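You operate a simulated robot arm through the tools that you are given. There is no shell and no other tool. Be economical: measure what you need, move in short steps, check, and stop when the job is done.

You run a simulated two-armed robot. Do the job below in one go: nothing can be reset, and whatever is moved stays where it is left.

## Task
Hold the scoop pan on the top of the low table steady with one hand and put the yellow sweet from the top of the low table in it with the other.

Only the result counts: the job must be done as asked and must still hold three seconds after the hand-in. Knocking over, shifting, dropping, spilling or breaking anything else fails it.

## Robot
Two 6-joint arms with two-finger parallel grippers on one trunk, on a base that drives. Base frame: it is fixed to the floor where the robot stands at the start and does not move with it; the origin is under the middle of the robot, x ahead of it, y to its left, z up; the surface under the hand at the start is at about z = 500. Units: mm, rad, N and s.
The left shoulder is at the start at [280, 185, 830], the right one opposite. With the tool pointing down near the work surface each hand reaches from about 520 to 920 mm from the robot's upright axis, wherever it stands, measured 20 degrees to its own side. Payload 1.57 kg a hand.
Tool frame (each hand has its own): the origin (TCP) lies between the finger pads and is the grasp point; the fingertips stand 30 mm ahead of it; z points along the fingers, y is the line along which they close. Largest opening 80 mm; finger width 17, thickness 12; the body of the gripper, 40 by 82 mm, starts 80 mm behind the TCP.
Orientation is that of the tool frame in the base frame, as [roll, pitch, yaw] about the fixed x, y, z axes, in that order (R = Rz(yaw) Ry(pitch) Rx(roll)). With the fingers straight down and closing along the base's y, the tool's x points along the base's -x, its y along +y and its z along -z.

## Interface
- The arms move only by the tool drive_tool. It takes "left_moves", "right_moves" or both (then of equal length, played together; a hand with none holds still); each is text: rows parted by semicolons, each of 7 numbers parted by spaces: the shift along the tool's x, y, z in units of 50 mm (1.0 is 50 mm), then the turn, a rotation vector about the tool's x, y, z in units of 4 degrees (1.0 is 4 degrees), then the gripper command, from -1 (fully open) to 1 (shut), values between in proportion. In form: tx ty tz rx ry rz hand; .... A call has 1 to 10 rows; each row shifts and turns the commanded pose from where the row before left it, along the tool's axes as they then stand. A call with a number of a shift or a turn outside -1 to 1 is refused whole. A row lasts 0.2 s, in which the tool goes at most 50 mm and 0.15 rad; a call with a longer step from one row to the next is refused whole, and so is a gripper value outside its range. A pose out of reach is approached as far as the arm can. The call stops where the force on the tool passes 40 N (or 10 N more than at its start, if that is more) or the arm is blocked; 0.2 s more then pass. The fingers move at their own pace (about 153 mm/s each) and stop on an object; they squeeze with about 26 N. The grip force told is the motor's: it shows also when the fingers shut on nothing. Time passes only in rows, and 0.2 s behind the last, so rows that do not move let the fingers close. The reply holds the time, the measured pose of the TCP, the force on the tool along the base axes, the opening and the grip force, in the units named above and with some noise, with the torque about the TCP (base axes, N m) and any sound that the robot's microphone picked up, and new pictures: "views" is both (left out), scene, wrist or none (wrist: the cameras of the hands that moved).
- Cameras (640 x 400 px; columns grow to the right, rows downward): "scene" is now at [217.4, -42.5, 1267.6]; the picture's right is [-0.68, -0.73, 0.00], its down [-0.60, 0.55, -0.58] and it looks along [0.42, -0.39, -0.82] (base axes); focal length 283 px, centre (320, 200). "left" rides on the left gripper at [72, 7, -122] in its tool frame; the picture's right is [-0.09, 1.00, 0.00], its down [-0.84, -0.08, -0.54] and it looks along [-0.54, -0.05, 0.84] (tool axes); focal length 238 px, centre (320, 200). "right" rides on the right gripper at [72, -7, -122] in its tool frame; the picture's right is [0.09, 1.00, 0.00], its down [-0.84, 0.08, -0.54] and it looks along [-0.54, 0.05, 0.84] (tool axes); focal length 238 px, centre (320, 200). There is no depth. A picture from a camera that has moved, and an enlarged one, comes with that camera's place and axes in the base frame and with its lens. The place of the scene camera against the robot may be out by one fixed shift of up to 12 mm in any direction.
- lift_body(by): slides the trunk up (or, below 0, down) by that many mm; the arms and the scene camera ride with it, the base frame stays. It gives what a move gives, with no picture.
- roll_base(legs): drives the robot by 1 to 6 legs, each [ahead, turn to the left] in mm and rad, along the robot's own axes; the way and the turn of a leg run together, so that a leg with both is an arc; at most 1500 mm and 3.142 rad a leg. The arms and the cameras ride along, it lands a little off, and it stops where it bumps. It gives what a move gives, and a new picture of the scene camera.
- head_to(pan, tilt): turns the head with the scene camera to pan (to the left, within 1.501 rad either way) and tilt (down, from -0.506 to 1.204), counted from straight ahead of the robot. It gives what a move gives, and a new picture of the scene camera.
- inspect(camera, box): a new picture of the part [left, top, right, bottom] of that camera's present view, enlarged. The clock stands still meanwhile.
- finish_job(): hands the job in; it is judged then, once.

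Work in short steps. Places have to be worked out from the pictures, the camera data and where the tool is seen: move nearer, look again, correct. Check each grasp and each placing, and mend what went wrong. You have 120 turns and 260 pictures in all, those below and enlarged ones among them. Open the grippers and draw the arms clear of the work before you hand the job in, unless the task says otherwise; then end with one line.

The tools are called after "Emit:" as a command line: name --argument value ..., lists and objects as JSON in quotes. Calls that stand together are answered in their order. drive_tool: Moves the arms, as the interface text tells. Its arguments: {"type":"object","properties":{"left_moves":{"type":"string"},"right_moves":{"type":"string"},"views":{"type":"string","enum":["both","scene","wrist","none"]}},"required":[]} The other tools are called the same way: lift_body (by) slides the trunk up or down; roll_base (legs) drives the base; head_to (pan, tilt) turns the head that bears the scene camera; inspect (camera, box) takes an enlarged picture of a part of a camera's view; finish_job () hands the job in.

At the start:

```text
time_s: 0.0
left_tcp_pos: [483.5, -76.5, 749.7]
left_tcp_rot: [-3.141, -0.001, -3.14]
left_force: [0.0, 0.5, -0.8]
left_ft_torque: [0.01, 0.01, 0.0]
left_finger_gap: 79.8
left_grip_force: 0.0
right_tcp_pos: [371.8, -422.0, 834.8]
right_tcp_rot: [3.142, 0.0, 3.141]
right_force: [1.1, 0.8, 0.2]
right_ft_torque: [0.03, -0.02, -0.01]
right_finger_gap: 80.2
right_grip_force: 0.0
trunk travel left (down, up): [-525.0, 465.0]
robot x, y, heading: [-2.7, -0.6, -0.0]
head pan, tilt: [-0.745, 0.956]
```

scene: 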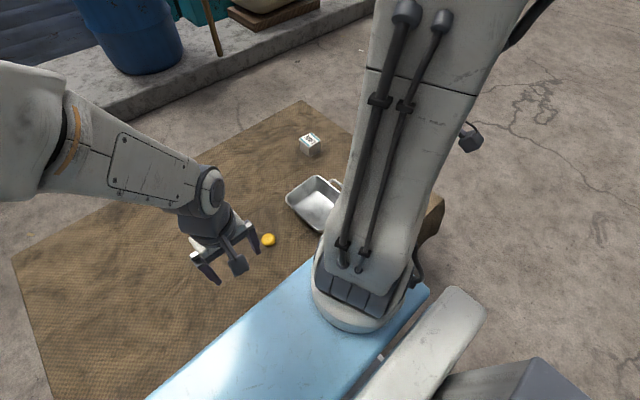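
right: 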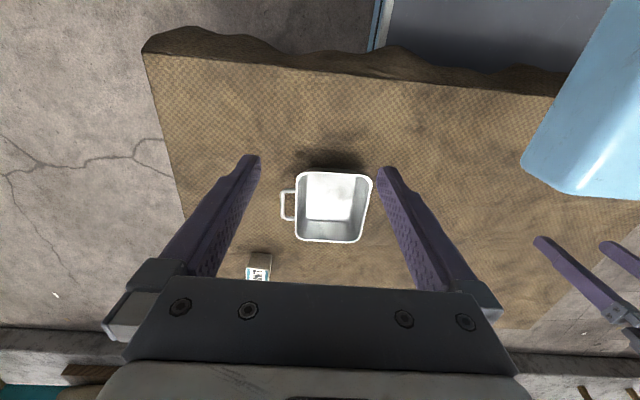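
left: 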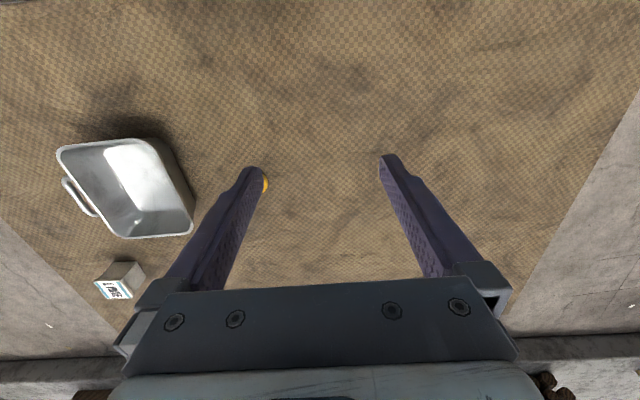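

The pictures put the sweet at about (603, -187) and the pan centre at about (583, -377), with its handle towards -y. That is far for the left arm, so I back off a little and turn right so both arms reach.

Emit:
roll_base --legs '[[-60, 0], [0, -0.42]]'

```text
time_s: 2.2
left_tcp_pos: [348.2, -272.1, 750.2]
left_tcp_rot: [-3.14, 0.001, 2.712]
left_force: [-0.1, -0.6, 0.6]
left_ft_torque: [0.0, -0.01, -0.04]
left_finger_gap: 80.2
left_grip_force: 0.0
right_tcp_pos: [101.1, -536.9, 832.4]
right_tcp_rot: [-3.141, 0.0, 2.711]
right_force: [0.4, 0.0, 0.1]
right_ft_torque: [0.0, -0.02, 0.01]
right_finger_gap: 80.1
right_grip_force: 0.1
trunk travel left (down, up): [-525.0, 465.0]
robot x, y, heading: [-60.6, -4.0, -0.434]
head pan, tilt: [-0.745, 0.956]
camera scene: at [117.3, -127.2, 1267.6], right [-0.92, -0.38, 0.0], down [-0.31, 0.75, -0.58], along [0.22, -0.53, -0.82], focal length 283 px, centre (320, 200)
```

scene: 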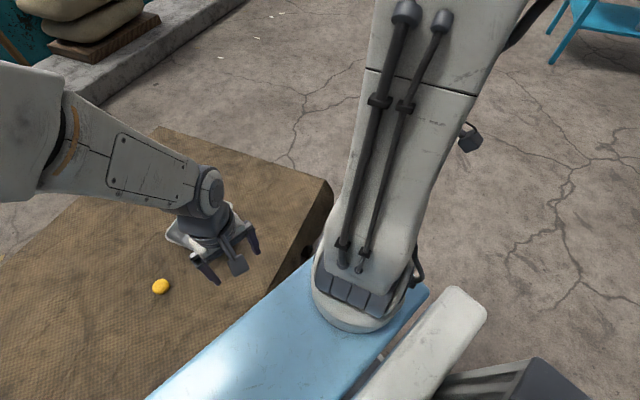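

The drive went through cleanly. I turn the head straight ahead to see the sweet and the pan.

Emit:
head_to --pan -0.1 --tilt 0.85

```text
time_s: 3.3
left_tcp_pos: [347.0, -271.1, 749.2]
left_tcp_rot: [-3.141, 0.0, 2.712]
left_force: [-0.9, -0.3, 0.5]
left_ft_torque: [0.02, 0.01, -0.01]
left_finger_gap: 80.0
left_grip_force: 0.0
right_tcp_pos: [102.2, -537.6, 833.0]
right_tcp_rot: [3.142, 0.0, 2.712]
right_force: [0.0, -0.7, -0.1]
right_ft_torque: [0.0, -0.02, 0.02]
right_finger_gap: 80.1
right_grip_force: 0.0
trunk travel left (down, up): [-525.0, 465.0]
robot x, y, heading: [-57.9, 0.5, -0.431]
head pan, tilt: [-0.099, 0.85]
camera scene: at [157.0, -100.0, 1275.6], right [-0.51, -0.86, 0.0], down [-0.65, 0.38, -0.66], along [0.57, -0.33, -0.75], focal length 283 px, centre (320, 200)
```

scene: 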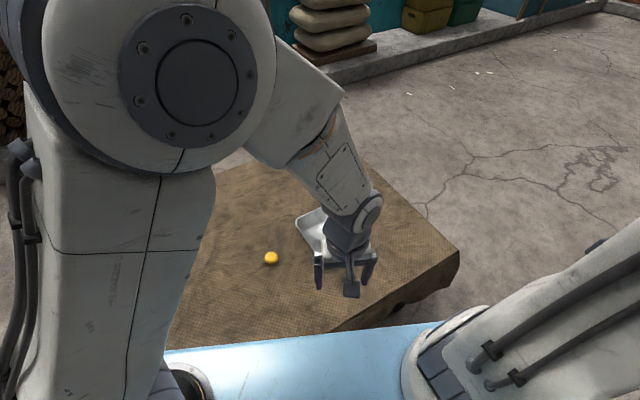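

The sweet reads about (605, -187) again. I move the left hand above it and the right hand near the pan handle, both kept high.

Emit:
drive_tool --left_moves "-0.4 0.368 0 0 0 0 -1;-0.4 0.368 0 0 0 0 -1;-0.4 0.368 0 0 0 0 -1;-0.4 0.368 0 0 0 0 -1;-0.4 0.368 0 0 0 0 -1;-0.4 0.368 0 0 0 0 -1;-0.4 0.368 0 0 0 0 -1;-0.4 0.368 0 0 0 0 -1;-0.4 0.368 0 0 0 0 -1;-0.4 0.368 0 0 0 0 -1" --right_moves "-0.64 0.418 0.166 0 0 0 -1;-0.64 0.418 0.166 0 0 0 -1;-0.64 0.418 0.166 0 0 0 -1;-0.64 0.418 0.166 0 0 0 -1;-0.64 0.418 0.166 0 0 0 -1;-0.64 0.418 0.166 0 0 0 -1;-0.64 0.418 0.166 0 0 0 -1;-0.64 0.418 0.166 0 0 0 -1;-0.64 0.418 0.166 0 0 0 -1;-0.64 0.418 0.166 0 0 0 -1"

```text
time_s: 5.5
left_tcp_pos: [603.7, -189.3, 751.5]
left_tcp_rot: [-3.141, 0.0, 2.713]
left_force: [-0.5, -1.0, -0.2]
left_ft_torque: [0.0, -0.03, 0.01]
left_finger_gap: 80.0
left_grip_force: 0.0
right_tcp_pos: [477.0, -481.2, 750.8]
right_tcp_rot: [3.142, 0.0, 2.712]
right_force: [0.1, 0.7, -0.3]
right_ft_torque: [0.03, -0.03, -0.04]
right_finger_gap: 80.0
right_grip_force: 0.1
trunk travel left (down, up): [-525.0, 465.0]
robot x, y, heading: [-59.6, -3.3, -0.432]
head pan, tilt: [-0.099, 0.85]
camera scene: at [156.5, -100.0, 1275.6], right [-0.51, -0.86, 0.0], down [-0.65, 0.38, -0.66], along [0.57, -0.33, -0.75], focal length 283 px, centre (320, 200)
camera right: at [409.7, -456.9, 873.3], right [0.33, 0.94, 0.0], down [0.79, -0.28, 0.54], along [0.51, -0.18, -0.84], focal length 238 px, centre (320, 200)
camera left: at [543.3, -153.0, 873.7], right [0.5, 0.87, 0.0], down [0.73, -0.42, 0.54], along [0.47, -0.27, -0.84], focal length 238 px, centre (320, 200)
```

scene: 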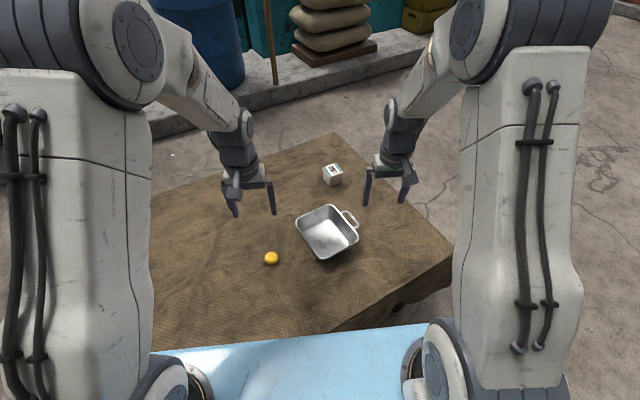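
right: 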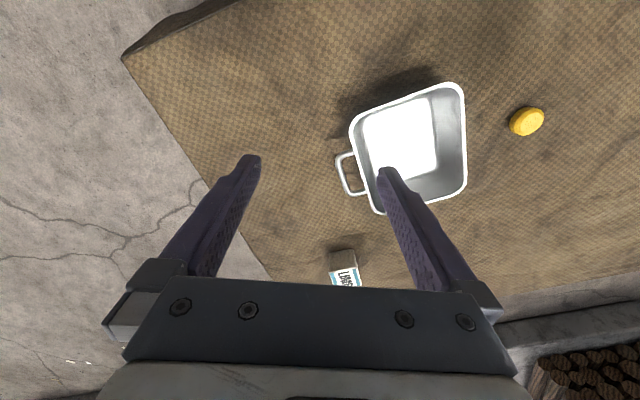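
left: 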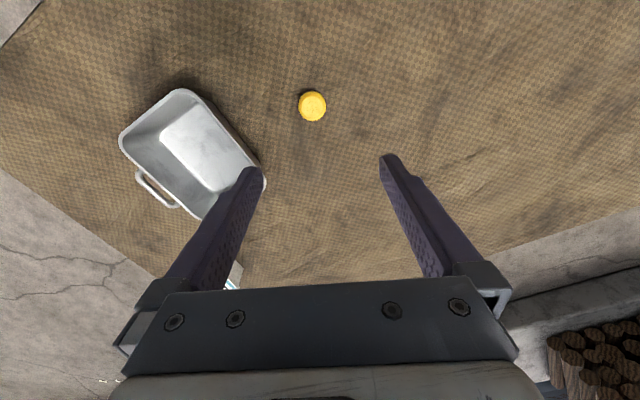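

Triangulating from both wrist cameras puts the handle loop at about x 546–615, y≈-480, z≈545, and the pan rim at x 507–655, y -446..-302. I turn both hands 65° so they close along base x: the right will straddle the handle ends, and the left will stay narrow in y.

Emit:
drive_tool --left_moves "0 0 0 0 0 1 -1;0 0 0 0 0 1 -1;0 0 0 0 0 1 -1;0 0 0 0 0 1 -1;0 0 0 0 0 1 -1;0 0 0 0 0 1 -1;0 0 0 0 0 1 -1;0 0 0 0 0 1 -1;0 0 0 0 0 1 -1;0 0 0 0 0 1 -1" --right_moves "0 0 0 0 0 1 -1;0 0 0 0 0 1 -1;0 0 0 0 0 1 -1;0 0 0 0 0 1 -1;0 0 0 0 0 1 -1;0 0 0 0 0 1 -1;0 0 0 0 0 1 -1;0 0 0 0 0 1 -1;0 0 0 0 0 1 -1;0 0 0 0 0 1 -1" --views "none"

Emit:
drive_tool --left_moves "0 0 0 0 0 1 -1;0 0 0 0 0 1 -1;0 0 0 0 0 1 -1;0 0 0 0 0 1 -1;0 0 0 0 0 1 -1;0 0 0 0 0 1 -1;0 0 0 0 0 0.36 -1" --right_moves "0 0 0 0 0 1 -1;0 0 0 0 0 1 -1;0 0 0 0 0 1 -1;0 0 0 0 0 1 -1;0 0 0 0 0 1 -1;0 0 0 0 0 1 -1;0 0 0 0 0 0.36 -1" --views "both"

```text
time_s: 7.7
left_tcp_pos: [606.6, -187.4, 749.6]
left_tcp_rot: [-3.14, -0.001, 2.013]
left_force: [0.3, 0.2, 0.9]
left_ft_torque: [-0.02, 0.03, 0.01]
left_finger_gap: 80.0
left_grip_force: 0.1
right_tcp_pos: [479.2, -481.1, 751.1]
right_tcp_rot: [3.141, 0.0, 2.012]
right_force: [-0.8, 0.3, 0.6]
right_ft_torque: [0.03, 0.0, -0.01]
right_finger_gap: 79.8
right_grip_force: 0.0
trunk travel left (down, up): [-525.0, 465.0]
robot x, y, heading: [-61.8, -0.1, -0.431]
head pan, tilt: [-0.099, 0.85]
```

```text
time_s: 9.3
left_tcp_pos: [605.3, -188.5, 751.2]
left_tcp_rot: [3.141, -0.001, 1.568]
left_force: [0.1, -0.2, 0.1]
left_ft_torque: [0.0, 0.01, 0.01]
left_finger_gap: 79.8
left_grip_force: 0.2
right_tcp_pos: [478.9, -480.4, 749.7]
right_tcp_rot: [-3.141, 0.001, 1.569]
right_force: [0.2, 0.6, 0.8]
right_ft_torque: [0.03, -0.01, 0.01]
right_finger_gap: 80.1
right_grip_force: 0.0
trunk travel left (down, up): [-525.0, 465.0]
robot x, y, heading: [-63.4, -4.5, -0.431]
head pan, tilt: [-0.099, 0.85]
camera scene: at [157.0, -99.9, 1275.6], right [-0.51, -0.86, 0.0], down [-0.65, 0.38, -0.66], along [0.57, -0.33, -0.75], focal length 283 px, centre (320, 200)
camera right: at [474.1, -407.9, 872.4], right [1.0, 0.09, 0.0], down [0.08, -0.84, 0.54], along [0.05, -0.54, -0.84], focal length 238 px, centre (320, 200)
camera left: at [614.1, -116.1, 872.5], right [1.0, -0.09, 0.0], down [-0.08, -0.84, 0.54], along [-0.05, -0.54, -0.84], focal length 238 px, centre (320, 200)
```

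scene: 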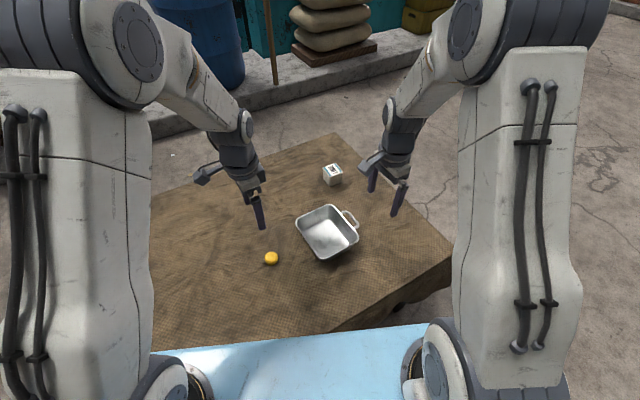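
right: 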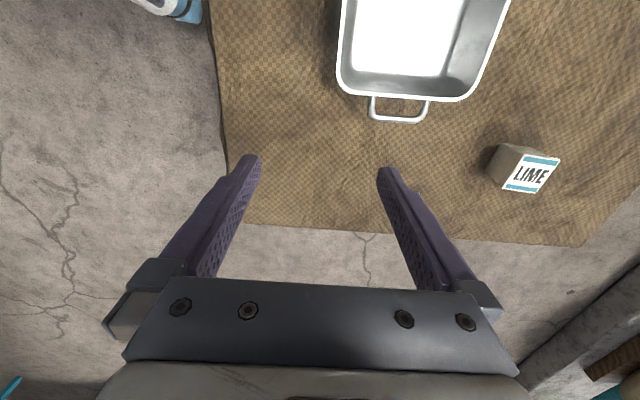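
left: 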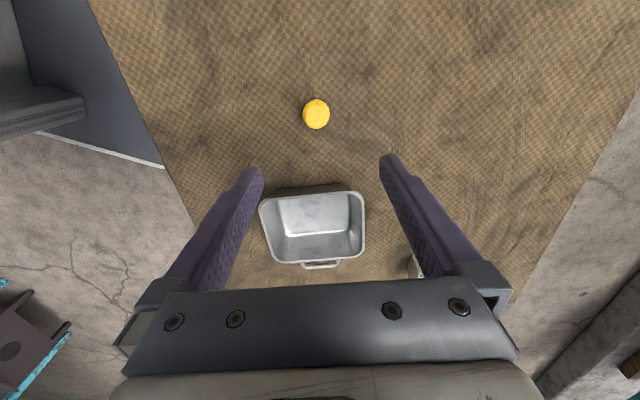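

The handle may be wider than I first measured, so I zoom in to check whether the 80 mm opening fits across it.

Emit:
inspect --camera "right" --box '[320, 60, 480, 160]'

Emit:
inspect --camera "scene" --box '[280, 190, 376, 270]'

```text
4.00 times, centred on (400, 110) of right
camera zoom: at [474.1, -407.9, 872.4], right [1.0, 0.09, 0.0], down [0.08, -0.84, 0.54], along [0.05, -0.54, -0.84], focal length 953 px, centre (0, 560)
```

zoom: 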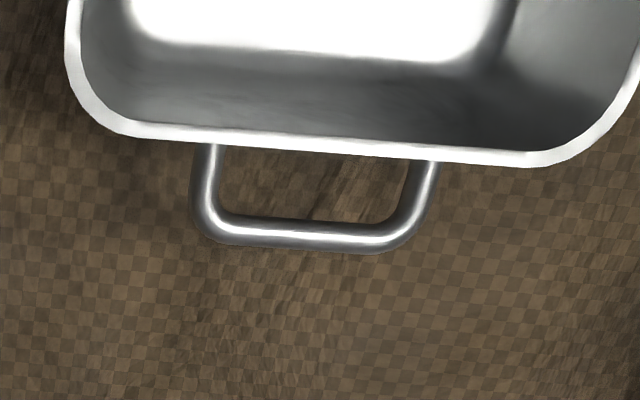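

```text
5.00 times, centred on (328, 230) of scene
camera zoom: at [157.0, -99.9, 1275.6], right [-0.51, -0.86, 0.0], down [-0.65, 0.38, -0.66], along [0.57, -0.33, -0.75], focal length 1416 px, centre (280, 50)
```

zoom: 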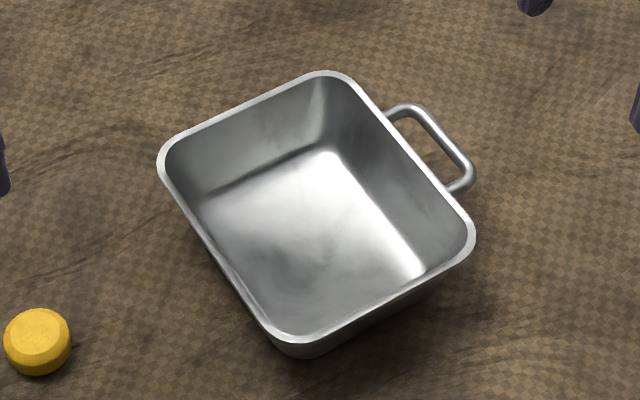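

The handle is about 80 mm wide, so straddling its ends won't work. The loop is about 20 mm deep, so I'll grip its bar from above with one finger inside: closing along y, bar centre ≈ (584, -480, 545). I turn the right hand back 90° and bring the left down over the sweet at about (601, -197).

Emit:
drive_tool --left_moves "-0.018 -0.008 0.25 0 0 0 -1;-0.018 -0.008 0.25 0 0 0 -1;-0.018 -0.008 0.25 0 0 0 -1;-0.018 -0.008 0.25 0 0 0 -1;-0.018 -0.008 0.25 0 0 0 -1;-0.018 -0.008 0.25 0 0 0 -1;-0.018 -0.008 0.25 0 0 0 -1;-0.018 -0.008 0.25 0 0 0 -1;-0.018 -0.008 0.25 0 0 0 -1;-0.018 -0.008 0.25 0 0 0 -1" --right_moves "0 0 0 0 0 -1 0.3;0 0 0 0 0 -1 0.3;0 0 0 0 0 -1 0.3;0 0 0 0 0 -1 0.3;0 0 0 0 0 -1 0.3;0 0 0 0 0 -1 0.3;0 0 0 0 0 -1 0.3;0 0 0 0 0 -1 0.3;0 0 0 0 0 -1 0.3;0 0 0 0 0 -1 0.3" --views "none"

Emit:
drive_tool --right_moves "0 0 0 0 0 -1 0.3;0 0 0 0 0 -1 0.3;0 0 0 0 0 -1 0.3;0 0 0 0 0 -1 0.3;0 0 0 0 0 -1 0.3;0 0 0 0 0 -1 0.3;0 0 0 0 0 -1 0.3;0 0 0 0 0 -1 0.3;0 0 0 0 0 -1 0.3;0 0 0 0 0 -1 0.3" --views "none"

Emit:
drive_tool --right_moves "0 0 0 0 0 -1 0.3;0 0 0 0 0 -1 0.3;0 0 0 0 0 -0.8 0.3;-0.4 0 0.2 0 0 0 0.3;-0.4 0 0.2 0 0 0 0.3;-0.4 0 0.2 0 0 0 0.3;-0.4 0 0.2 0 0 0 0.3;-0.4 0 0.2 0 0 0 0.3" --views "both"

```text
time_s: 11.5
left_tcp_pos: [601.4, -197.0, 625.6]
left_tcp_rot: [3.141, -0.001, 1.568]
left_force: [0.1, 0.6, -0.3]
left_ft_torque: [-0.01, 0.0, 0.04]
left_finger_gap: 80.0
left_grip_force: 0.0
right_tcp_pos: [480.6, -479.6, 750.3]
right_tcp_rot: [-3.141, 0.0, 2.267]
right_force: [-0.3, 0.5, 0.0]
right_ft_torque: [-0.01, 0.01, -0.02]
right_finger_gap: 27.7
right_grip_force: 0.0
trunk travel left (down, up): [-525.0, 465.0]
robot x, y, heading: [-60.9, 2.2, -0.434]
head pan, tilt: [-0.099, 0.85]
```

```text
time_s: 13.7
left_tcp_pos: [602.1, -195.4, 625.6]
left_tcp_rot: [3.141, 0.001, 1.57]
left_force: [0.3, -0.5, 0.0]
left_ft_torque: [-0.03, 0.03, 0.02]
left_finger_gap: 80.0
left_grip_force: 0.0
right_tcp_pos: [479.8, -479.9, 751.8]
right_tcp_rot: [3.141, 0.001, 2.966]
right_force: [0.2, 0.2, 0.0]
right_ft_torque: [-0.02, 0.04, -0.02]
right_finger_gap: 28.0
right_grip_force: 0.0
trunk travel left (down, up): [-525.0, 465.0]
robot x, y, heading: [-57.4, 1.9, -0.432]
head pan, tilt: [-0.099, 0.85]
```

```text
time_s: 15.5
left_tcp_pos: [601.6, -197.4, 626.3]
left_tcp_rot: [3.141, 0.001, 1.569]
left_force: [-0.3, 0.0, -0.2]
left_ft_torque: [0.01, -0.03, 0.02]
left_finger_gap: 80.2
left_grip_force: 0.1
right_tcp_pos: [580.8, -479.2, 699.6]
right_tcp_rot: [3.141, -0.002, -3.122]
right_force: [0.5, -0.1, 0.2]
right_ft_torque: [0.03, -0.02, 0.04]
right_finger_gap: 27.9
right_grip_force: 0.0
trunk travel left (down, up): [-525.0, 465.0]
robot x, y, heading: [-58.5, -3.0, -0.433]
head pan, tilt: [-0.099, 0.85]
camera scene: at [156.9, -99.9, 1275.6], right [-0.51, -0.86, 0.0], down [-0.65, 0.38, -0.66], along [0.57, -0.33, -0.75], focal length 283 px, centre (320, 200)
camera right: at [509.1, -487.1, 822.5], right [-0.11, 0.99, 0.0], down [0.84, 0.09, 0.54], along [0.54, 0.06, -0.84], focal length 238 px, centre (320, 200)
```

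scene: 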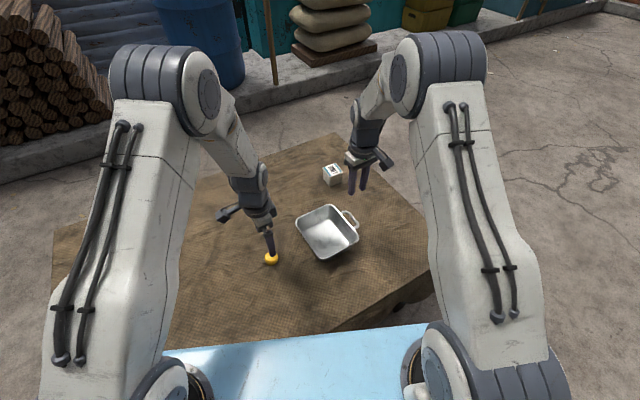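
right: 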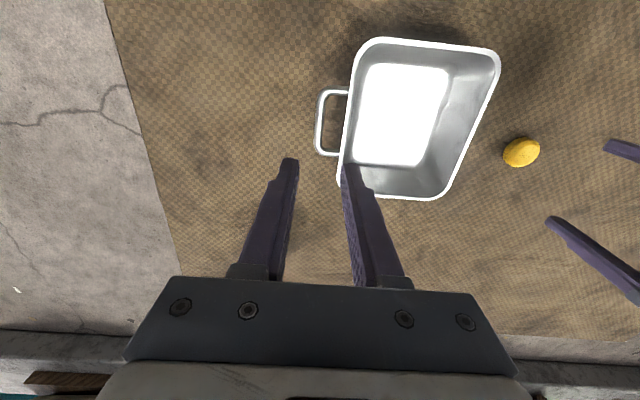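

The bar's centre again comes out near (584, -479), which agrees. I zoom in for a sharper reading of the loop.

Emit:
inspect --camera "right" --box '[270, 70, 398, 170]'

Emit:
inspect --camera "left" --box '[160, 0, 480, 200]'

```text
4.00 times, centred on (334, 120) of right
camera zoom: at [509.1, -487.1, 822.5], right [-0.11, 0.99, 0.0], down [0.84, 0.09, 0.54], along [0.54, 0.06, -0.84], focal length 953 px, centre (264, 520)
```

zoom: 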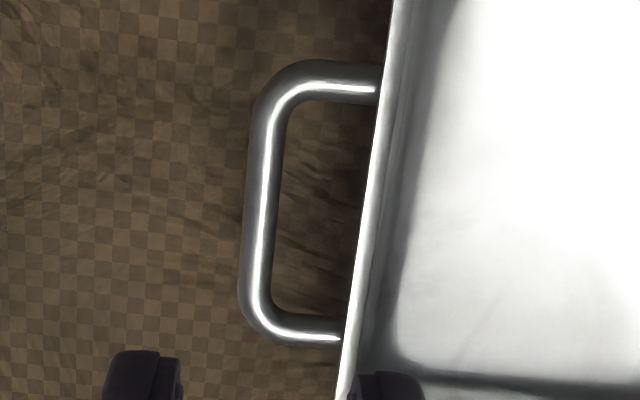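

```text
2.00 times, centred on (320, 100) of left
camera zoom: at [610.2, -124.6, 748.7], right [1.0, -0.09, 0.0], down [-0.08, -0.84, 0.54], along [-0.05, -0.54, -0.84], focal length 477 px, centre (320, 400)
```

zoom: 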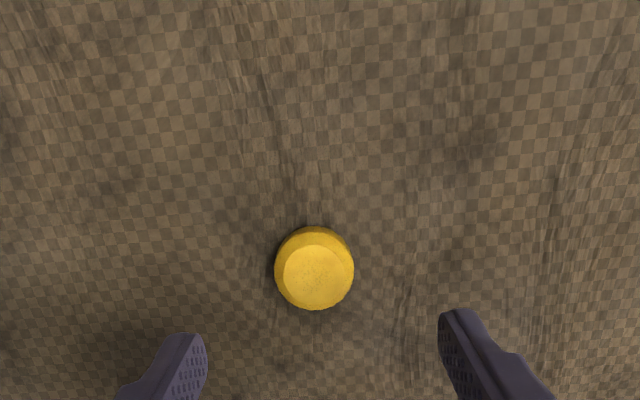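

The bar is centred at (580.5, -479), ~10 mm thick, with ~24 mm of clear space inside the loop, and the right TCP is right above it. The sweet (~38 mm wide) sits under the left TCP. I lower the right hand partway with a 22 mm opening.

Emit:
drive_tool --right_moves "0 0 0.5 0 0 0 0.45;0 0 0.5 0 0 0 0.45;0 0 0.5 0 0 0 0.45;0 0 0.5 0 0 0 0.45;0 0 0 0 0 0 0.45" --views "wrist"

```text
time_s: 16.7
left_tcp_pos: [601.4, -196.2, 625.9]
left_tcp_rot: [-3.141, 0.0, 1.571]
left_force: [0.1, -0.4, 0.1]
left_ft_torque: [-0.02, 0.0, -0.02]
left_finger_gap: 80.4
left_grip_force: 0.1
right_tcp_pos: [578.5, -478.8, 599.3]
right_tcp_rot: [3.141, -0.001, -3.122]
right_force: [0.1, 1.3, 0.3]
right_ft_torque: [0.01, 0.02, 0.01]
right_finger_gap: 22.1
right_grip_force: 0.0
trunk travel left (down, up): [-525.0, 465.0]
robot x, y, heading: [-54.5, 1.4, -0.432]
head pan, tilt: [-0.099, 0.85]
camera right: at [507.7, -485.8, 720.5], right [-0.11, 0.99, 0.0], down [0.83, 0.09, 0.54], along [0.54, 0.06, -0.84], focal length 238 px, centre (320, 200)
```

right: 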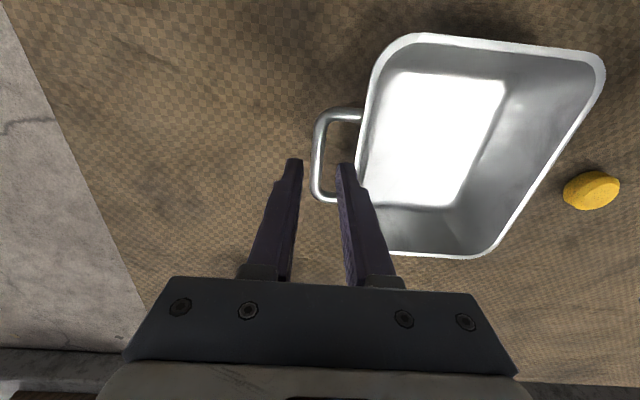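

The bar is still at about (580, -480), midway between the fingers. I lower another 50 mm so the fingers straddle it.

Emit:
drive_tool --right_moves "0 0 0.25 0 0 0 0.45;0 0 0.25 0 0 0 0.45;0 0 0.25 0 0 0 0.45;0 0 0.25 0 0 0 0.45;0 0 0 0 0 0 0.45" --views "both"

Emit:
inspect --camera "right" --box '[240, 100, 400, 220]'

```text
time_s: 17.9
left_tcp_pos: [602.0, -195.8, 626.0]
left_tcp_rot: [3.141, 0.0, 1.571]
left_force: [0.4, 0.2, 0.4]
left_ft_torque: [0.05, -0.02, -0.03]
left_finger_gap: 80.3
left_grip_force: 0.0
right_tcp_pos: [580.3, -478.2, 550.3]
right_tcp_rot: [-3.141, -0.001, -3.12]
right_force: [-1.1, 0.7, 0.4]
right_ft_torque: [-0.01, 0.0, 0.01]
right_finger_gap: 21.9
right_grip_force: 0.0
trunk travel left (down, up): [-525.0, 465.0]
robot x, y, heading: [-57.4, 1.9, -0.436]
head pan, tilt: [-0.099, 0.85]
camera scene: at [157.1, -99.9, 1275.6], right [-0.51, -0.86, 0.0], down [-0.65, 0.38, -0.66], along [0.57, -0.33, -0.75], focal length 283 px, centre (320, 200)
camera right: at [508.8, -486.1, 672.6], right [-0.11, 0.99, 0.0], down [0.84, 0.09, 0.54], along [0.54, 0.06, -0.84], focal length 238 px, centre (320, 200)
```

scene: 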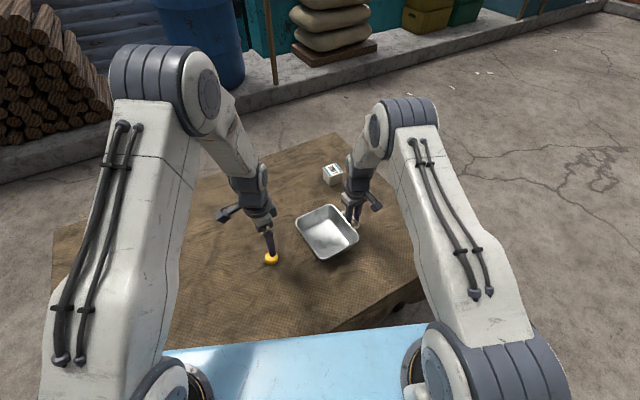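
right: 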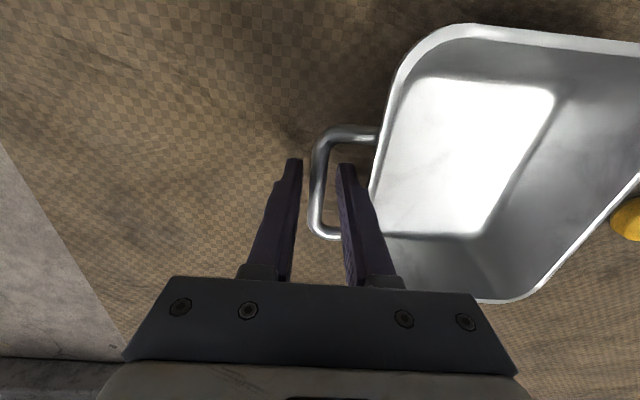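

```text
3.33 times, centred on (320, 160) of right
camera zoom: at [508.8, -486.1, 672.6], right [-0.11, 0.99, 0.0], down [0.84, 0.09, 0.54], along [0.54, 0.06, -0.84], focal length 794 px, centre (320, 333)
```

zoom: 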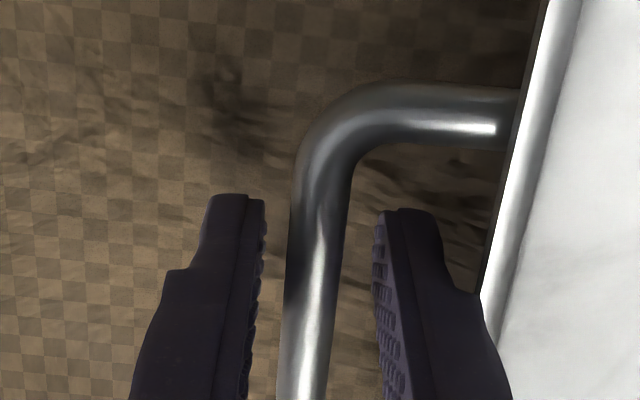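

The fingers straddle the bar evenly with no contact force. I close the right gripper.

Emit:
drive_tool --right_moves "0 0 0 0 0 0 0.6;0 0 0 0 0 0 0.75;0 0 0 0 0 0 1;0 0 0 0 0 0 1;0 0 0 0 0 0 1" --views "both"

```text
time_s: 19.1
left_tcp_pos: [603.4, -196.9, 625.5]
left_tcp_rot: [-3.141, 0.001, 1.571]
left_force: [-0.7, 0.0, -0.1]
left_ft_torque: [0.03, -0.01, 0.0]
left_finger_gap: 80.3
left_grip_force: 0.1
right_tcp_pos: [578.6, -478.3, 549.8]
right_tcp_rot: [3.141, 0.0, -3.123]
right_force: [0.1, -0.1, 0.0]
right_ft_torque: [0.01, -0.04, -0.05]
right_finger_gap: 9.3
right_grip_force: 25.8
trunk travel left (down, up): [-525.0, 465.0]
robot x, y, heading: [-60.7, -0.2, -0.425]
head pan, tilt: [-0.099, 0.85]
camera scene: at [157.1, -99.9, 1275.6], right [-0.51, -0.86, 0.0], down [-0.65, 0.38, -0.66], along [0.57, -0.33, -0.75], focal length 283 px, centre (320, 200)
camera right: at [508.8, -486.2, 672.8], right [-0.11, 0.99, 0.0], down [0.84, 0.09, 0.54], along [0.54, 0.06, -0.84], focal length 238 px, centre (320, 200)
```

scene: 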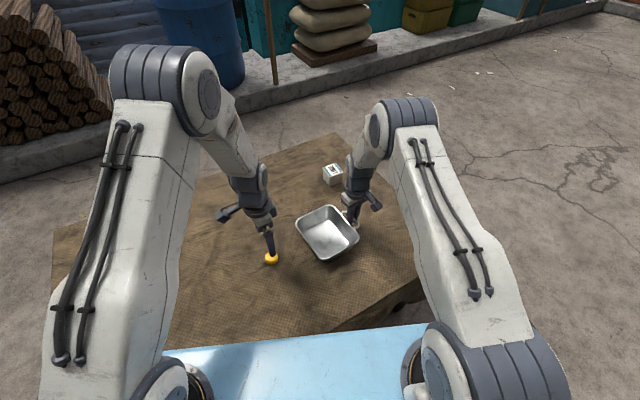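
right: 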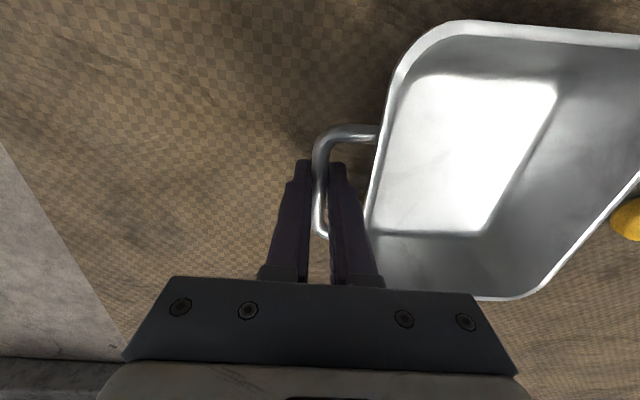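

The bar is gripped (9.3 mm gap, 26 N) and the pan didn't move. Now I lower the left hand around the sweet.

Emit:
drive_tool --left_moves "0 0 0.4 0 0 0 -1;0 0 0.4 0 0 0 -1;0 0 0.4 0 0 0 -1;0 0 0.36 0 0 0 -1;0 0 0 0 0 0 -1" --views "wrist"

Emit:
inspect --camera "left" --box '[200, 60, 440, 210]'

```text
time_s: 20.3
left_tcp_pos: [601.2, -196.4, 545.2]
left_tcp_rot: [3.141, 0.002, 1.571]
left_force: [0.1, -0.3, -0.3]
left_ft_torque: [0.01, 0.03, -0.04]
left_finger_gap: 79.7
left_grip_force: 0.0
right_tcp_pos: [578.9, -478.1, 550.8]
right_tcp_rot: [-3.142, 0.0, -3.121]
right_force: [0.7, 0.1, -0.6]
right_ft_torque: [-0.02, 0.05, -0.02]
right_finger_gap: 9.2
right_grip_force: 26.8
trunk travel left (down, up): [-525.0, 465.0]
robot x, y, heading: [-62.7, -2.9, -0.432]
head pan, tilt: [-0.099, 0.85]
camera left: at [609.2, -124.2, 667.6], right [1.0, -0.09, 0.0], down [-0.08, -0.84, 0.54], along [-0.05, -0.54, -0.84], focal length 238 px, centre (320, 200)
```

left: 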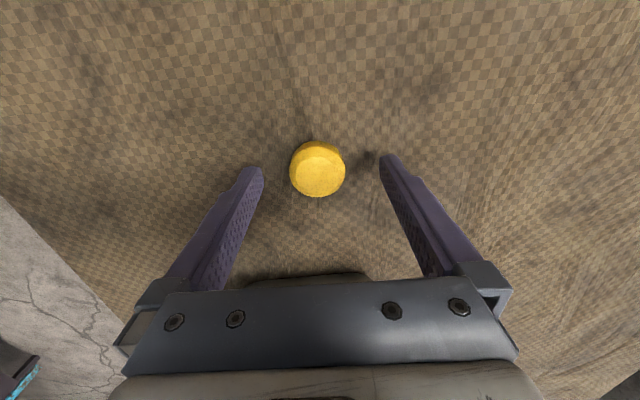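

```text
2.67 times, centred on (320, 135) of left
camera zoom: at [609.2, -124.2, 667.6], right [1.0, -0.09, 0.0], down [-0.08, -0.84, 0.54], along [-0.05, -0.54, -0.84], focal length 636 px, centre (320, 373)
```

zoom: 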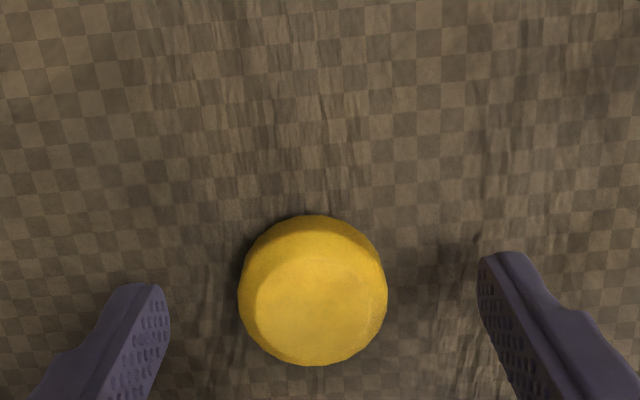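

The sweet is centred between the fingers at about (602, -195). I go 8 mm lower and close on it.

Emit:
drive_tool --left_moves "0.02 0.01 0.16 0 0 0 -1;0 0 0 0 0 0 -0.3;0 0 0 0 0 0 0;0 0 0 0 0 0 0.15;0 0 0 0 0 0 0.5;0 0 0 0 0 0 0.7;0 0 0 0 0 0 0.7" --views "wrist"

```text
time_s: 21.9
left_tcp_pos: [601.6, -194.8, 539.2]
left_tcp_rot: [-3.141, 0.0, 1.57]
left_force: [-0.3, -0.7, 0.2]
left_ft_torque: [-0.03, 0.02, 0.03]
left_finger_gap: 37.9
left_grip_force: 25.7
right_tcp_pos: [578.9, -477.8, 549.4]
right_tcp_rot: [3.141, 0.0, -3.12]
right_force: [-0.1, -0.3, 0.5]
right_ft_torque: [0.0, -0.02, 0.01]
right_finger_gap: 9.1
right_grip_force: 26.2
trunk travel left (down, up): [-525.0, 465.0]
robot x, y, heading: [-58.6, -4.2, -0.433]
head pan, tilt: [-0.099, 0.85]
camera left: at [610.1, -123.0, 660.5], right [1.0, -0.09, 0.0], down [-0.08, -0.84, 0.54], along [-0.05, -0.54, -0.84], focal length 238 px, centre (320, 200)
```

left: 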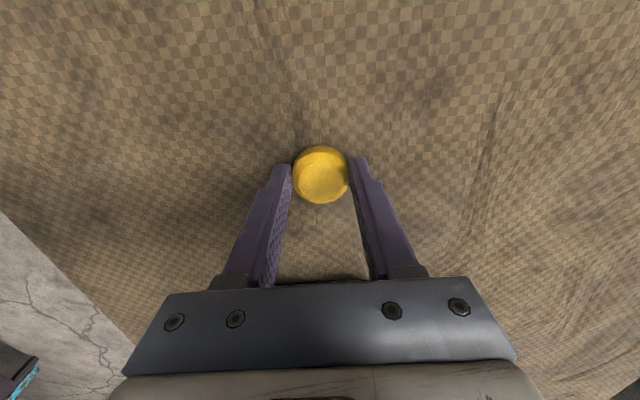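

The sweet is gripped (38 mm gap). I lift it 90 mm and check.

Emit:
drive_tool --left_moves "0 0 -0.2 0 0 0 0.7;0 0 -0.4 0 0 0 0.7;0 0 -0.4 0 0 0 0.7;0 0 -0.4 0 0 0 0.7;0 0 -0.4 0 0 0 0.7;0 0 0 0 0 0 0.7" --views "wrist"

```text
time_s: 23.3
left_tcp_pos: [602.6, -195.9, 630.0]
left_tcp_rot: [-3.141, -0.002, 1.568]
left_force: [0.4, 0.1, 0.2]
left_ft_torque: [-0.02, 0.02, 0.04]
left_finger_gap: 38.3
left_grip_force: 25.6
right_tcp_pos: [578.5, -478.5, 550.9]
right_tcp_rot: [-3.14, -0.001, -3.119]
right_force: [0.0, -0.3, 0.2]
right_ft_torque: [0.02, 0.0, 0.02]
right_finger_gap: 9.1
right_grip_force: 26.1
trunk travel left (down, up): [-525.0, 465.0]
robot x, y, heading: [-59.1, -1.0, -0.432]
head pan, tilt: [-0.099, 0.85]
camera left: at [610.6, -123.9, 752.4], right [1.0, -0.09, 0.0], down [-0.08, -0.84, 0.54], along [-0.05, -0.54, -0.84], focal length 238 px, centre (320, 200)
```

left: 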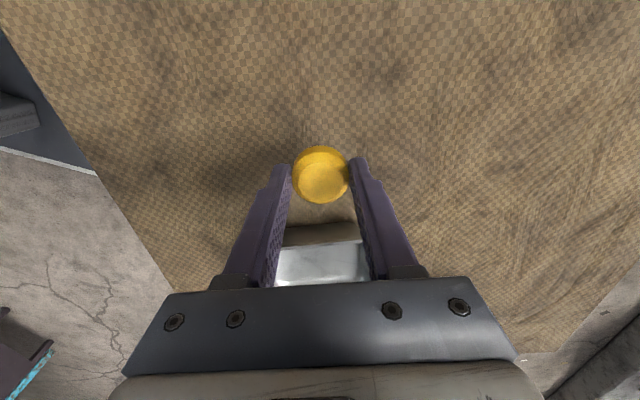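

The sweet is held well. I carry it over the pan to about (581, -360).

Emit:
drive_tool --left_moves "-0.41 -0.052 0 0 0 0 0.7;-0.41 -0.052 0 0 0 0 0.7;-0.41 -0.052 0 0 0 0 0.7;-0.41 -0.052 0 0 0 0 0.7;-0.41 -0.052 0 0 0 0 0.7;-0.41 -0.052 0 0 0 0 0.7;-0.41 -0.052 0 0 0 0 0.7;-0.41 -0.052 0 0 0 0 0.7;0 0 0 0 0 0 0.7" --views "both"

```text
time_s: 25.3
left_tcp_pos: [580.7, -361.4, 630.5]
left_tcp_rot: [3.141, -0.002, 1.571]
left_force: [0.5, -0.2, -0.4]
left_ft_torque: [0.0, 0.02, 0.02]
left_finger_gap: 38.2
left_grip_force: 26.4
right_tcp_pos: [578.9, -479.4, 550.1]
right_tcp_rot: [-3.142, 0.0, -3.121]
right_force: [-0.3, 0.9, 0.7]
right_ft_torque: [-0.02, 0.02, -0.02]
right_finger_gap: 9.0
right_grip_force: 26.3
trunk travel left (down, up): [-525.0, 465.0]
robot x, y, heading: [-57.3, -0.4, -0.431]
head pan, tilt: [-0.099, 0.85]
camera scene: at [157.1, -99.9, 1275.6], right [-0.51, -0.86, 0.0], down [-0.65, 0.38, -0.66], along [0.57, -0.33, -0.75], focal length 283 px, centre (320, 200)
camera left: at [588.4, -289.1, 753.2], right [1.0, -0.09, 0.0], down [-0.08, -0.84, 0.54], along [-0.05, -0.54, -0.84], focal length 238 px, centre (320, 200)
```

scene: 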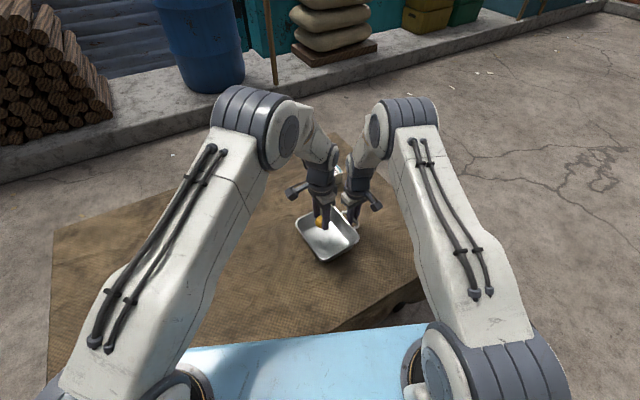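
left: 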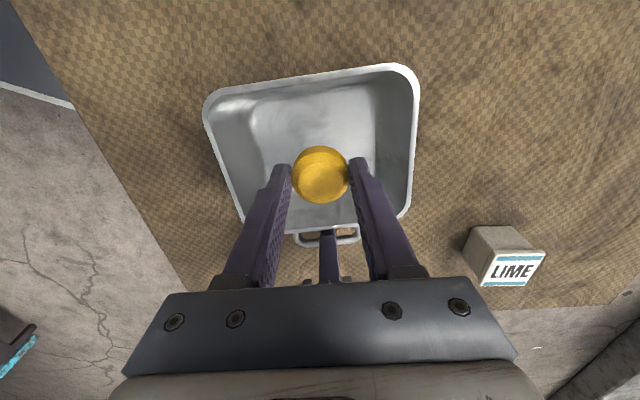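

The sweet is over the pan with the fingers inside the rim. I lower it to just above the pan floor, moving about 8 mm away from the right wrist on the way.

Emit:
drive_tool --left_moves "0.05 0 0.3 0 0 0 0.7;0.05 0 0.3 0 0 0 0.7;0.05 0 0.3 0 0 0 0.7;0 0 0.3 0 0 0 0.7;0 0 0.2 0 0 0 0.7;0 0 0.16 0 0 0 0.7;0 0 0 0 0 0 0.7" --views "both"

```text
time_s: 26.9
left_tcp_pos: [582.1, -352.8, 550.9]
left_tcp_rot: [3.14, -0.001, 1.572]
left_force: [0.3, -1.0, -0.5]
left_ft_torque: [-0.01, 0.01, 0.02]
left_finger_gap: 38.0
left_grip_force: 26.0
right_tcp_pos: [579.1, -477.8, 549.6]
right_tcp_rot: [3.141, 0.001, -3.121]
right_force: [-0.4, -0.1, 0.1]
right_ft_torque: [-0.02, 0.0, 0.0]
right_finger_gap: 9.3
right_grip_force: 26.2
trunk travel left (down, up): [-525.0, 465.0]
robot x, y, heading: [-59.1, 0.5, -0.433]
head pan, tilt: [-0.099, 0.85]
camera scene: at [157.0, -100.0, 1275.6], right [-0.51, -0.86, 0.0], down [-0.65, 0.38, -0.66], along [0.57, -0.33, -0.75], focal length 283 px, centre (320, 200)
camera left: at [589.7, -280.9, 672.7], right [1.0, -0.09, 0.0], down [-0.08, -0.84, 0.54], along [-0.05, -0.54, -0.84], focal length 238 px, centre (320, 200)
```

scene: 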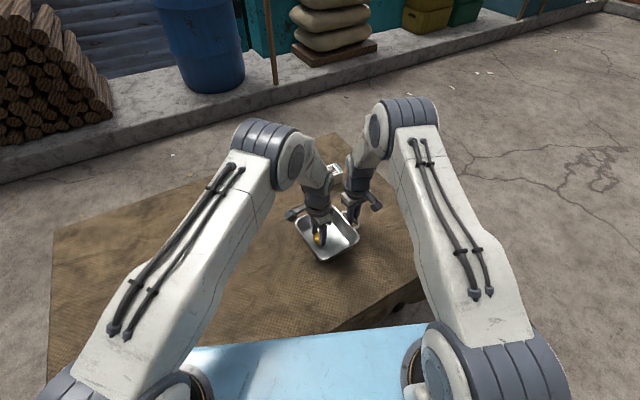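
left: 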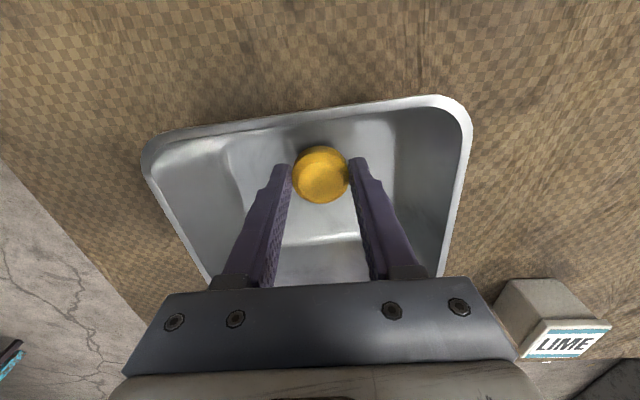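

The sweet is inside the pan, a few millimetres above the floor, and nothing is touching. I open partway to release it, then rise straight up.

Emit:
drive_tool --left_moves "0 0 0.04 0 0 0 0.7;0 0 0 0 0 0 0;0 0 0 0 0 0 -0.2;0 0 0 0 0 0 -0.25;0 0 -0.3 0 0 0 -0.25;0 0 -0.5 0 0 0 -0.25;0 0 -0.6 0 0 0 -0.25;0 0 -0.6 0 0 0 -0.25" --views "both"

```text
time_s: 28.7
left_tcp_pos: [580.0, -353.5, 651.3]
left_tcp_rot: [-3.141, -0.001, 1.57]
left_force: [-0.1, 0.1, -0.8]
left_ft_torque: [0.0, 0.02, 0.0]
left_finger_gap: 50.2
left_grip_force: 0.1
right_tcp_pos: [578.3, -479.7, 549.5]
right_tcp_rot: [3.141, 0.001, -3.122]
right_force: [-0.9, 0.3, 1.5]
right_ft_torque: [-0.05, -0.15, 0.07]
right_finger_gap: 9.2
right_grip_force: 25.5
trunk travel left (down, up): [-525.0, 465.0]
robot x, y, heading: [-60.8, -3.0, -0.437]
head pan, tilt: [-0.099, 0.85]
camera scene: at [157.1, -100.0, 1275.5], right [-0.51, -0.86, 0.0], down [-0.65, 0.38, -0.66], along [0.57, -0.33, -0.75], focal length 283 px, centre (320, 200)
camera left: at [588.0, -282.0, 773.1], right [1.0, -0.09, 0.0], down [-0.08, -0.84, 0.54], along [-0.05, -0.54, -0.84], focal length 238 px, centre (320, 200)
```

scene: 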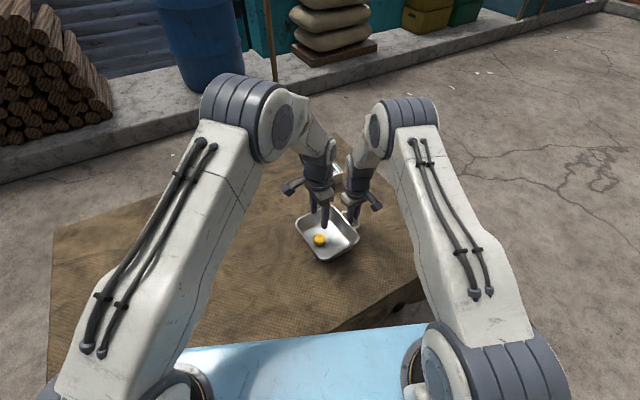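
left: 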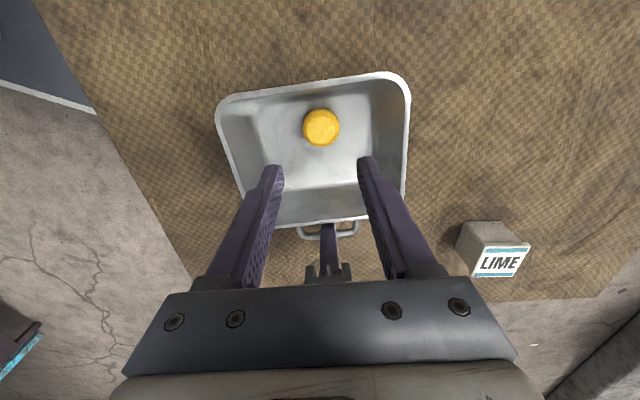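

The sweet lies in the pan, and the right hand still holds the handle. I draw the left hand up and away, then open the right gripper just to 22 mm so it doesn't touch the loop.

Emit:
drive_tool --left_moves "0.3 0 -0.5 0 0 0 -0.25;0.6 0 -0.3 0 0 0 -0.5;0.8 0 0 0 0 0 -1;0.8 0 0 0 0 0 -1;0.8 0 0 0 0 0 -1;0 0 0 0 0 0 -1" --views "none"

Emit:
drive_tool --right_moves "0 0 0 0 0 0 0.7;0 0 0 0 0 0 0.55;0 0 0 0 0 0 0.45;0 0 0 0 0 0 0.45" --views "both"

```text
time_s: 30.1
left_tcp_pos: [581.1, -186.3, 688.8]
left_tcp_rot: [3.141, 0.001, 1.569]
left_force: [-0.3, -1.2, -0.2]
left_ft_torque: [0.01, -0.01, -0.02]
left_finger_gap: 80.0
left_grip_force: 0.0
right_tcp_pos: [579.3, -480.0, 550.7]
right_tcp_rot: [3.142, -0.001, -3.123]
right_force: [0.4, -0.5, 1.2]
right_ft_torque: [0.01, 0.04, 0.01]
right_finger_gap: 9.1
right_grip_force: 26.0
trunk travel left (down, up): [-525.0, 465.0]
robot x, y, heading: [-60.8, -2.4, -0.435]
head pan, tilt: [-0.099, 0.85]
```

```text
time_s: 31.1
left_tcp_pos: [581.1, -187.8, 689.5]
left_tcp_rot: [-3.141, 0.002, 1.568]
left_force: [-0.4, 0.8, -1.1]
left_ft_torque: [-0.01, 0.03, -0.03]
left_finger_gap: 80.0
left_grip_force: 0.1
right_tcp_pos: [579.9, -478.7, 548.7]
right_tcp_rot: [3.141, 0.0, -3.122]
right_force: [0.3, -0.3, -0.5]
right_ft_torque: [0.02, -0.02, 0.03]
right_finger_gap: 22.1
right_grip_force: 0.0
trunk travel left (down, up): [-525.0, 465.0]
robot x, y, heading: [-59.6, -1.9, -0.43]
head pan, tilt: [-0.099, 0.85]
camera scene: at [157.1, -99.9, 1275.6], right [-0.51, -0.86, 0.0], down [-0.65, 0.38, -0.66], along [0.57, -0.33, -0.75], focal length 283 px, centre (320, 200)
camera right: at [508.8, -486.2, 672.8], right [-0.11, 0.99, 0.0], down [0.84, 0.09, 0.54], along [0.54, 0.06, -0.84], focal length 238 px, centre (320, 200)
```

scene: 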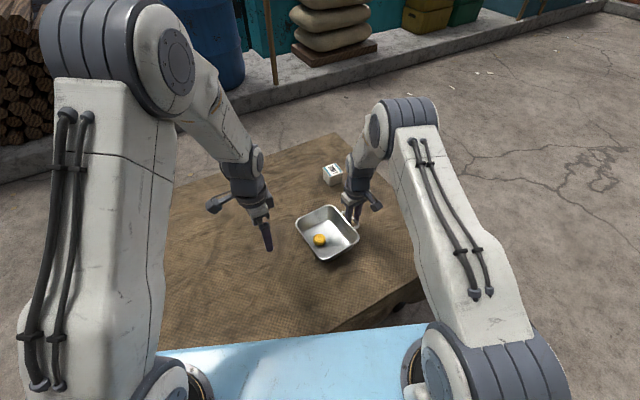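
right: 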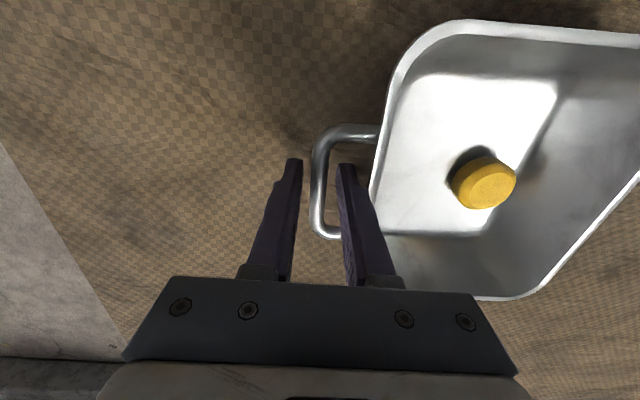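

The right fingers are clear of the bar. I raise the right hand straight up, pull it back towards the robot and open it fully.

Emit:
drive_tool --right_moves "0 0 -0.3 0 0 0 0.45;0 0 -0.5 0 0 0 0.45;0 0 -0.7 0 0 0 0.45;0 0 -0.8 0 0 0 0.45;0 0 -0.8 0 0 0 -0.3;0.5 -0.3 -0.2 0 0 0 -1;0.7 -0.3 0 0 0 0 -1;0 0 0 0 0 0 -1" --views "both"

```text
time_s: 32.9
left_tcp_pos: [581.1, -186.6, 689.1]
left_tcp_rot: [-3.141, 0.001, 1.572]
left_force: [0.1, 0.3, -0.6]
left_ft_torque: [0.03, 0.03, 0.0]
left_finger_gap: 80.0
left_grip_force: 0.0
right_tcp_pos: [516.2, -507.3, 715.7]
right_tcp_rot: [3.14, 0.0, -3.121]
right_force: [-0.3, 0.3, 1.0]
right_ft_torque: [-0.01, 0.01, 0.0]
right_finger_gap: 80.2
right_grip_force: 0.0
trunk travel left (down, up): [-525.0, 465.0]
robot x, y, heading: [-61.5, -0.2, -0.425]
head pan, tilt: [-0.099, 0.85]
camera scene: at [157.1, -99.9, 1275.6], right [-0.51, -0.86, 0.0], down [-0.65, 0.38, -0.66], along [0.57, -0.33, -0.75], focal length 283 px, centre (320, 200)
camera right: at [445.9, -514.7, 837.9], right [-0.11, 0.99, 0.0], down [0.84, 0.09, 0.54], along [0.54, 0.06, -0.84], focal length 238 px, centre (320, 200)
```

scene: 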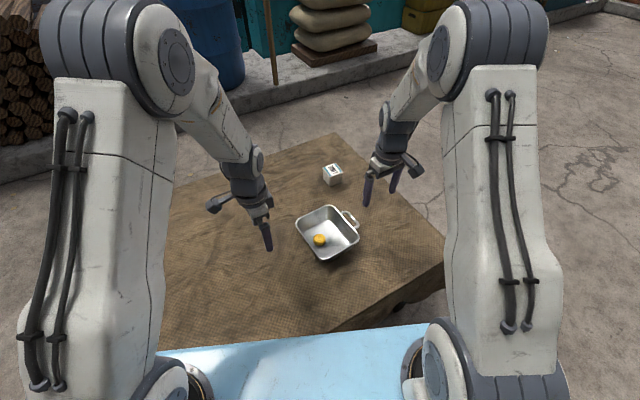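
right: 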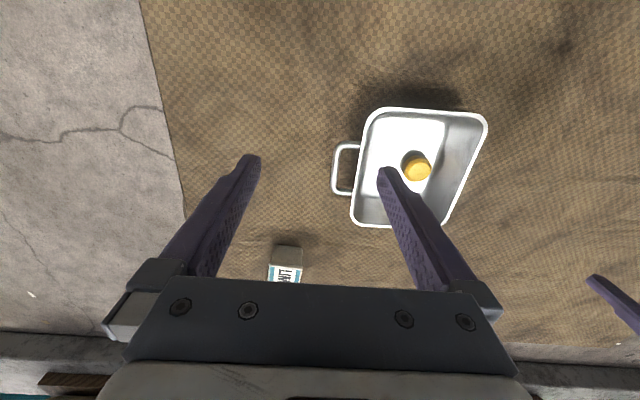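

The sweet rests in the pan, which hasn't moved, and both hands are open and clear. I hand the job in.

Emit:
finish_job

```text
The job is handed in.
```

The yellow sweet is in the scoop pan: the right hand held the pan by its handle while the left put the sweet in, and the pan and everything else stayed where they were.
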